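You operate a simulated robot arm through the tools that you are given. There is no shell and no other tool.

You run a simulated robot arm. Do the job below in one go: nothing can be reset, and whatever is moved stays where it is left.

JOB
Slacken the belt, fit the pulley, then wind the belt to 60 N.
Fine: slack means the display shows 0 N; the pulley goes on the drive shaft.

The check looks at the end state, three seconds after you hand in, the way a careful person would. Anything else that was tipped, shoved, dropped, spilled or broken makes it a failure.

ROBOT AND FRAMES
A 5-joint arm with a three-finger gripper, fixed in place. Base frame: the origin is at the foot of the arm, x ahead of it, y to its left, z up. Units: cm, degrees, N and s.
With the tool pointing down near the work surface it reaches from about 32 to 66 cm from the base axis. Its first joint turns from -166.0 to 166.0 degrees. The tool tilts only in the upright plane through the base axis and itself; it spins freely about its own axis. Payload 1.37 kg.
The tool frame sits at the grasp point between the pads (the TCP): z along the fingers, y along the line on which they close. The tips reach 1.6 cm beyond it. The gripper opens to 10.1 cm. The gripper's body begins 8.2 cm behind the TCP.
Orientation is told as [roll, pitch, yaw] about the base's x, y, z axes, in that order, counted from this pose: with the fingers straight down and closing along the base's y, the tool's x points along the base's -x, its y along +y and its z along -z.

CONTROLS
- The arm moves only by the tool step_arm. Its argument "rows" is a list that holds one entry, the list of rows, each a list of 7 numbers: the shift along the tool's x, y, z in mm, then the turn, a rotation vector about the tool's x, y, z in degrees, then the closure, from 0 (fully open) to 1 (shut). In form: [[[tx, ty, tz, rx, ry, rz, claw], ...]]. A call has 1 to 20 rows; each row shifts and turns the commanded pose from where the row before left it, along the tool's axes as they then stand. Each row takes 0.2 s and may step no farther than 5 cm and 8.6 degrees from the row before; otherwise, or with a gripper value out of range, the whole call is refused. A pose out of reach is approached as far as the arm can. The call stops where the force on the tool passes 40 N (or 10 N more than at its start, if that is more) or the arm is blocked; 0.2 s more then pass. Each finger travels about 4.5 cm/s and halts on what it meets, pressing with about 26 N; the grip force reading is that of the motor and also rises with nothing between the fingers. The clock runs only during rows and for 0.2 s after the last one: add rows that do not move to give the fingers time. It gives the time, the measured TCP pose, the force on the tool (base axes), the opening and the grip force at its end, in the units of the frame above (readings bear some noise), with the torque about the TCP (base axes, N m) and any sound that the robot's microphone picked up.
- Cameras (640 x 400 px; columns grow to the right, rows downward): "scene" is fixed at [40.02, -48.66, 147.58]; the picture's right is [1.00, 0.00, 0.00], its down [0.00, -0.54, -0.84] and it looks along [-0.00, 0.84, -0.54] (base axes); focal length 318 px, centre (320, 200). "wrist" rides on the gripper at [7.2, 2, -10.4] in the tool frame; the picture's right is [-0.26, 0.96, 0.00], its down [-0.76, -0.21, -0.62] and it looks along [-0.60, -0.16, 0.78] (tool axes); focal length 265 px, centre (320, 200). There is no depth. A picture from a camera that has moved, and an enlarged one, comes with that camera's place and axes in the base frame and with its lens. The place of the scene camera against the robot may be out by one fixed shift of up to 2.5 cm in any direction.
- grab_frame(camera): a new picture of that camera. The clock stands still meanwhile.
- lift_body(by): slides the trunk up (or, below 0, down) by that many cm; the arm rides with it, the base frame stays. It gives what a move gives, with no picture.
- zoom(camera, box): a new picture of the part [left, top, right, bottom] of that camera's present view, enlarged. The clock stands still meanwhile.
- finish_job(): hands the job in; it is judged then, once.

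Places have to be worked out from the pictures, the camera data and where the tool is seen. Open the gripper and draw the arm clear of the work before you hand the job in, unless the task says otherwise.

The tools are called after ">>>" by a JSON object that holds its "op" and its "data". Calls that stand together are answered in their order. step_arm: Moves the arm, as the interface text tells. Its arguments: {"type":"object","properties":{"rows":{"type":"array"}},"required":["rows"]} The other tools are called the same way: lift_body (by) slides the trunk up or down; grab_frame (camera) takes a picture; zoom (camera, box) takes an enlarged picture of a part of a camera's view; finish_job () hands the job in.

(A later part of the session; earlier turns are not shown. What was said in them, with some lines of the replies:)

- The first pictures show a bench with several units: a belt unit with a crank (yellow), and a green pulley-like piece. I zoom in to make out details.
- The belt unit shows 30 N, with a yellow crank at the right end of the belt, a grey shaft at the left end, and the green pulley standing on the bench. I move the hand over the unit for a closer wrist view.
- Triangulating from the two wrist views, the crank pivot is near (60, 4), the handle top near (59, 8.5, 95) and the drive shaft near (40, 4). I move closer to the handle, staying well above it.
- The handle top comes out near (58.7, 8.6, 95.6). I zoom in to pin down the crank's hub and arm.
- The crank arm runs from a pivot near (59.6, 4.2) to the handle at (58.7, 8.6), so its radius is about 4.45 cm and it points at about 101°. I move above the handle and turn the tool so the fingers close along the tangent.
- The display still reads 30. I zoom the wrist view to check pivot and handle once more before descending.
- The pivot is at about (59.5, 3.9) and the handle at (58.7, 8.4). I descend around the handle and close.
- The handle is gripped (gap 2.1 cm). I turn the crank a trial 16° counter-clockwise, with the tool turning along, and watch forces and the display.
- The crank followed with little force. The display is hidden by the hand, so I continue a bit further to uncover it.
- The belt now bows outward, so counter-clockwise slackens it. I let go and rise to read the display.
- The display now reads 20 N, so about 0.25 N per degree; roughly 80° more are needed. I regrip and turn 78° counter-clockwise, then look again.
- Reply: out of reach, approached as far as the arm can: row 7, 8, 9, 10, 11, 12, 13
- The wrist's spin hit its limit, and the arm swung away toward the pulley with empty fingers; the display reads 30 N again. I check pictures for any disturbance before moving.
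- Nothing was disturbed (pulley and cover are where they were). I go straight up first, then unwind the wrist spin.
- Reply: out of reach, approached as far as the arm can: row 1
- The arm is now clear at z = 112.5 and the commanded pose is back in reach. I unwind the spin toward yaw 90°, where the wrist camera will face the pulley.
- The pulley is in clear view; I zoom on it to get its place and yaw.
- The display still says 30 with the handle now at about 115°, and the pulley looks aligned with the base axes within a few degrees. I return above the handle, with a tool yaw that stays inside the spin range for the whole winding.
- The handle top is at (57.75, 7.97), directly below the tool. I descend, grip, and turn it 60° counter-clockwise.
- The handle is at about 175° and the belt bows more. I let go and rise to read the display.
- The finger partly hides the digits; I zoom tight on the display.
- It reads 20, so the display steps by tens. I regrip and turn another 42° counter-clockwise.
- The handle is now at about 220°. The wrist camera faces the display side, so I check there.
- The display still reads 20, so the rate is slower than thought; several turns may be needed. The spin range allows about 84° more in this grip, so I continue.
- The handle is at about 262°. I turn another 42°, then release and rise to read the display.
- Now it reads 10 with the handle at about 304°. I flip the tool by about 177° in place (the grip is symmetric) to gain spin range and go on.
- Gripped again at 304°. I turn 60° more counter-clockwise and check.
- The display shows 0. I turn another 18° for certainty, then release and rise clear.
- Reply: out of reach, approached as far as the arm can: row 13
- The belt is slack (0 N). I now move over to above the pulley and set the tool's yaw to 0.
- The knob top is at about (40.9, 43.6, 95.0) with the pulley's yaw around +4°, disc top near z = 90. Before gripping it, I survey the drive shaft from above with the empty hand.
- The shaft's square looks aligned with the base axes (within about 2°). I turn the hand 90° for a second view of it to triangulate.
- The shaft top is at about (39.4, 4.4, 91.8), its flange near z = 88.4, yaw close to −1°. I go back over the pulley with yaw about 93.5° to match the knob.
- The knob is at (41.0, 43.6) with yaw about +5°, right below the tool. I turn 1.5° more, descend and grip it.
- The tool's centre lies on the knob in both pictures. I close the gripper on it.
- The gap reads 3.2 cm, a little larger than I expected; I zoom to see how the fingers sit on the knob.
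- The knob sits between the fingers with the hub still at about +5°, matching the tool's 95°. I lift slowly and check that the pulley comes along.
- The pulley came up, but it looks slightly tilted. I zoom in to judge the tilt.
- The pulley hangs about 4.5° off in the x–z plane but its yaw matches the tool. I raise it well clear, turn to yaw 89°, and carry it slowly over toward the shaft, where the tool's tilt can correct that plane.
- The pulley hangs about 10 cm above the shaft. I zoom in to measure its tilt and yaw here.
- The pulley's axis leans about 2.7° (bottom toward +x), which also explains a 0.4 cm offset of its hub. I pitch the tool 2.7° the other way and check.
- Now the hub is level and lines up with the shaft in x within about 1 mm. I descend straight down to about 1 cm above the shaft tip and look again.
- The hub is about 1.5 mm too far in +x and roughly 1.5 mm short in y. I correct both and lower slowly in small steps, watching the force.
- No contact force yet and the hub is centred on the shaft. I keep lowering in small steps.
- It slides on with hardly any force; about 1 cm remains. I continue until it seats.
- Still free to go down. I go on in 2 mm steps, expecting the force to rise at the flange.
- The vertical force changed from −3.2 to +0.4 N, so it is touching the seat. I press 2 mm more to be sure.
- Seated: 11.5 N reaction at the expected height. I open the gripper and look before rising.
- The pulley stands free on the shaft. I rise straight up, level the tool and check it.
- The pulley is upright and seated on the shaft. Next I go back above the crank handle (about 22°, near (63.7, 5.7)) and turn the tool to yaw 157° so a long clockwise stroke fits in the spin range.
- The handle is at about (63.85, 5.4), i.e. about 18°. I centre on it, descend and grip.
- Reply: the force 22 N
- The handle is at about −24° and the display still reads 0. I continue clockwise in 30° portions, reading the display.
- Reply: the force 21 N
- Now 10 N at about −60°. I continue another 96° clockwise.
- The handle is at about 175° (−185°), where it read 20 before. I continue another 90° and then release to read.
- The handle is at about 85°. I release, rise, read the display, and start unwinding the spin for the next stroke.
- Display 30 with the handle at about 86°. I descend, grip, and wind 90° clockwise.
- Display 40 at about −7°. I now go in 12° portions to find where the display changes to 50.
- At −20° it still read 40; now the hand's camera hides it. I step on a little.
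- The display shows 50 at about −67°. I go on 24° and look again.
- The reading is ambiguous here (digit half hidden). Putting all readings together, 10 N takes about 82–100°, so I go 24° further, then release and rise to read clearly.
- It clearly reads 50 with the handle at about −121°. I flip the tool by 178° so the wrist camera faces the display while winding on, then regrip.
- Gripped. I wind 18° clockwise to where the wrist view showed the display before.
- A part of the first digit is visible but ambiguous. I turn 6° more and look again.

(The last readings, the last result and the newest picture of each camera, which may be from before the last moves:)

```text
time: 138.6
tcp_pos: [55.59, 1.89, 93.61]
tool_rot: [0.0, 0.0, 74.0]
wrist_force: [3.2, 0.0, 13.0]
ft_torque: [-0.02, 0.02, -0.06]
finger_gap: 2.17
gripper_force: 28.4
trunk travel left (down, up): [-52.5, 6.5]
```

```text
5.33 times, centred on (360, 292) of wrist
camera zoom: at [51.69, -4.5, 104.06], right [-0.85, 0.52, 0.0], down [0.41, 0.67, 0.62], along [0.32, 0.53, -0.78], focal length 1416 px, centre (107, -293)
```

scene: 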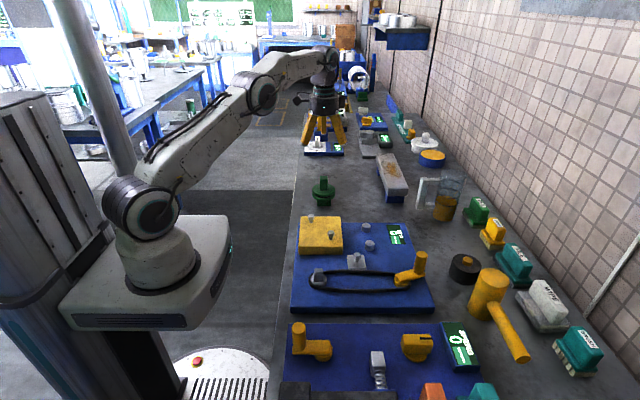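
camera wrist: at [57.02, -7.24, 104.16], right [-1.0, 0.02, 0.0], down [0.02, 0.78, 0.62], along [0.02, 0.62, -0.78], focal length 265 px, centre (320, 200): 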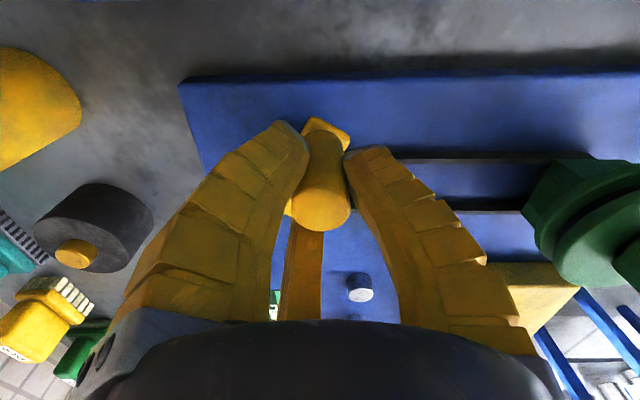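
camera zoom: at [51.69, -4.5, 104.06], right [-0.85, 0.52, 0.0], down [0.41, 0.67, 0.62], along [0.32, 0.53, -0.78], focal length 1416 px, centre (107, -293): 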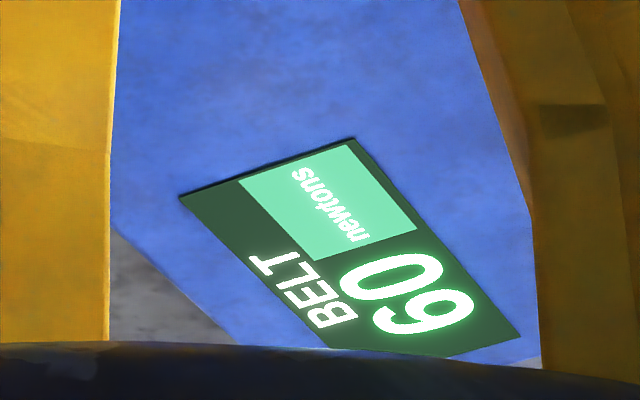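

The display shows 60 from roughly 215–219° on; the band centre should lie about 45° past its start (near 183°). I wind 24° more to sit in the middle of the 60 band.

>>> {"op": "step_arm", "data": {"rows": [[[-3.48, 3.14, 0, 0, 0, 6, 1], [-3.48, 3.14, 0, 0, 0, 6, 1], [-3.48, 3.14, 0, 0, 0, 6, 1], [-3.48, 3.14, 0, 0, 0, 6, 1], [0, 0, 0, 0, 0, 0, 1]]]}}

>>> {"op": "grab_frame", "data": {"camera": "wrist"}}

```text
time: 139.8
tcp_pos: [55.0, 3.68, 93.44]
tool_rot: [-0.1, 0.0, 50.0]
wrist_force: [3.9, -1.0, 14.8]
ft_torque: [0.03, -0.09, -0.08]
finger_gap: 2.27
gripper_force: 28.3
trunk travel left (down, up): [-52.5, 6.5]
```

```text
taken
camera wrist: at [48.88, -0.68, 103.98], right [-0.57, 0.82, 0.0], down [0.64, 0.45, 0.62], along [0.51, 0.35, -0.78], focal length 265 px, centre (320, 200)
```

wrist: 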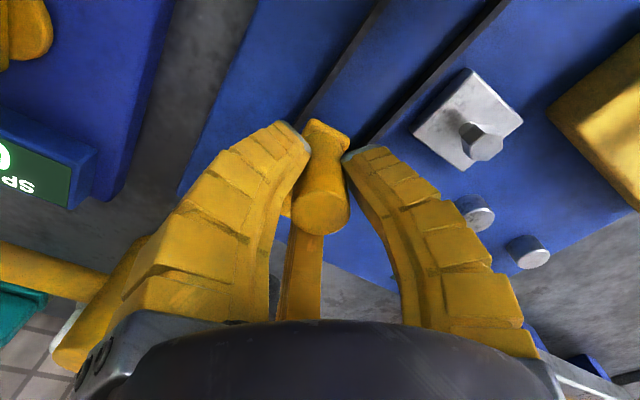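

The handle is at about 184°. I release, rise and read the display.

>>> {"op": "step_arm", "data": {"rows": [[[0, 0, 0, 0, 0, 0, 0.5], [0, 0, 0, 0, 0, 0, 0.2], [0, 0, 0, 0, 0, 0, 0], [0, 0, 0, 0, 0, 0, 0], [0, 0, 0, 0, 0, 0, 0], [0, 0, -30, 0, 0, 0, 0], [0, 0, -40, 0, 0, 0, 0], [0, 0, -45, 0, 0, 0, 0], [0, 0, 0, 0, 0, 0, 0]]]}}

>>> {"op": "zoom", "data": {"camera": "scene", "box": [340, 180, 460, 310]}}

>>> {"op": "grab_frame", "data": {"camera": "wrist"}}

```text
time: 141.8
tcp_pos: [54.84, 3.48, 105.15]
tool_rot: [0.1, -0.1, 50.1]
wrist_force: [0.4, -0.6, -0.6]
ft_torque: [-0.02, 0.02, 0.04]
finger_gap: 10.06
gripper_force: 0.1
trunk travel left (down, up): [-52.5, 6.5]
```

```text
3.08 times, centred on (400, 245) of scene
camera zoom: at [40.02, -48.66, 147.58], right [1.0, 0.0, 0.0], down [0.0, -0.54, -0.84], along [0.0, 0.84, -0.54], focal length 978 px, centre (74, 62)
```

zoom: 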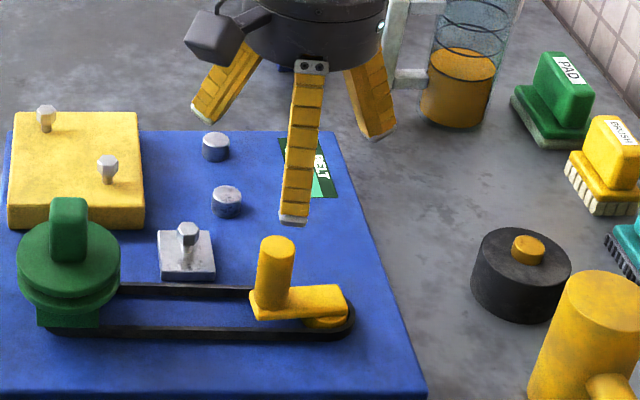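

```text
taken
camera wrist: at [48.74, -0.82, 115.65], right [-0.57, 0.82, 0.0], down [0.64, 0.45, 0.62], along [0.51, 0.35, -0.78], focal length 265 px, centre (320, 200)
```

wrist: 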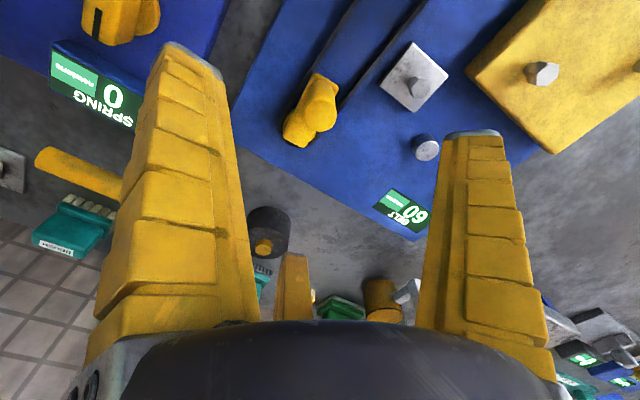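

The display reads 60 and the pulley sits on the shaft. I draw the arm up and clear of the work, gripper open, and take a last look.

>>> {"op": "step_arm", "data": {"rows": [[[0, 0, -20, 0, 0, 0, 0], [-5.7, 35, -15, 0, 0, 0, 0], [-5.7, 35, -15, 0, 0, 0, 0], [-5.7, 35, -15, 0, 0, 0, 0], [-5.7, 35, -15, 0, 0, 0, 0], [-5.7, 35, -15, 0, 0, 0, 0], [-5.7, 35, -15, 0, 0, 0, 0], [0, 0, 0, 0, 0, 0, 0], [0, 0, 0, 0, 0, 0, 0]]]}}

>>> {"op": "grab_frame", "data": {"camera": "scene"}}

>>> {"op": "zoom", "data": {"camera": "scene", "box": [280, 190, 450, 320]}}

>>> {"op": "zoom", "data": {"camera": "scene", "box": [290, 230, 350, 300]}}

```text
time: 143.8
tcp_pos: [41.06, 19.34, 116.04]
tool_rot: [0.1, 0.0, 50.1]
wrist_force: [-0.4, 0.2, 0.0]
ft_torque: [0.02, 0.03, -0.05]
finger_gap: 10.05
gripper_force: 0.0
trunk travel left (down, up): [-52.5, 6.5]
```

```text
taken
```

scene: 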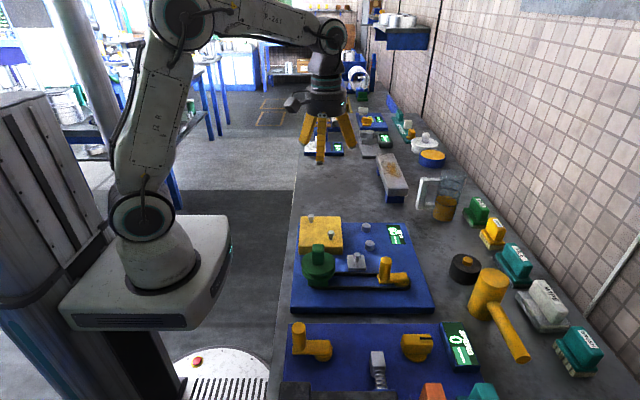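

```text
3.08 times, centred on (365, 255) of scene
camera zoom: at [40.02, -48.66, 147.58], right [1.0, 0.0, 0.0], down [0.0, -0.54, -0.84], along [0.0, 0.84, -0.54], focal length 978 px, centre (182, 31)
```

zoom: 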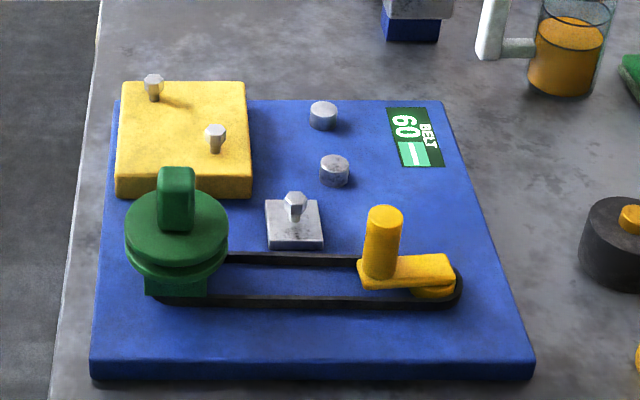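

```text
5.71 times, centred on (320, 265) of scene
camera zoom: at [40.02, -48.66, 147.58], right [1.0, 0.0, 0.0], down [0.0, -0.54, -0.84], along [0.0, 0.84, -0.54], focal length 1816 px, centre (320, -171)
```

zoom: 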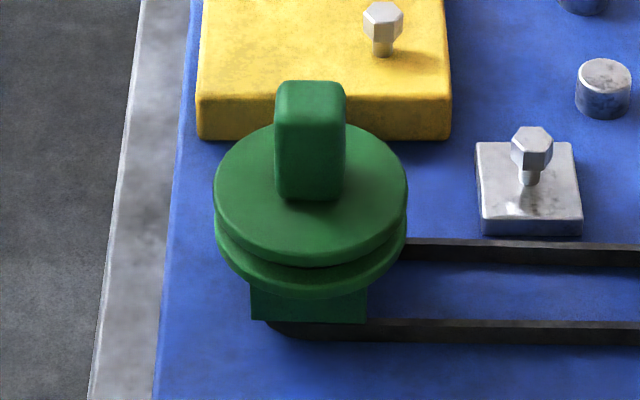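

The display reads 60 N, the pulley is upright and seated on the drive shaft, nothing else has moved, and the arm is clear with the gripper open. I hand the job in.

>>> {"op": "finish_job", "data": {}}

```text
The job is handed in.
```

The job is handed in. The belt was slackened to 0 N, the pulley is on the drive shaft, and the belt is wound so its display reads 60 N.

- **Belt tension:** the display only moves in steps of 10 N. I set the crank to about the middle of the range that shows 60; I estimate the true tension is within about 1.5 N of 60.
- **Pulley:** it slid onto the square shaft with almost no resistance. It seated with about 11 N of push-back at the height I expected, and it stands upright.
- **Arm swing:** while slackening the belt, the tool reached its spin limit, lost the crank handle and swung across to near the pulley. The pictures afterwards showed nothing moved or touched. The crank had turned back to 30 N, so I slackened the belt again from there.

At hand-in, the gripper was open and the arm was clear of the work. The last pictures showed nothing else out of place.
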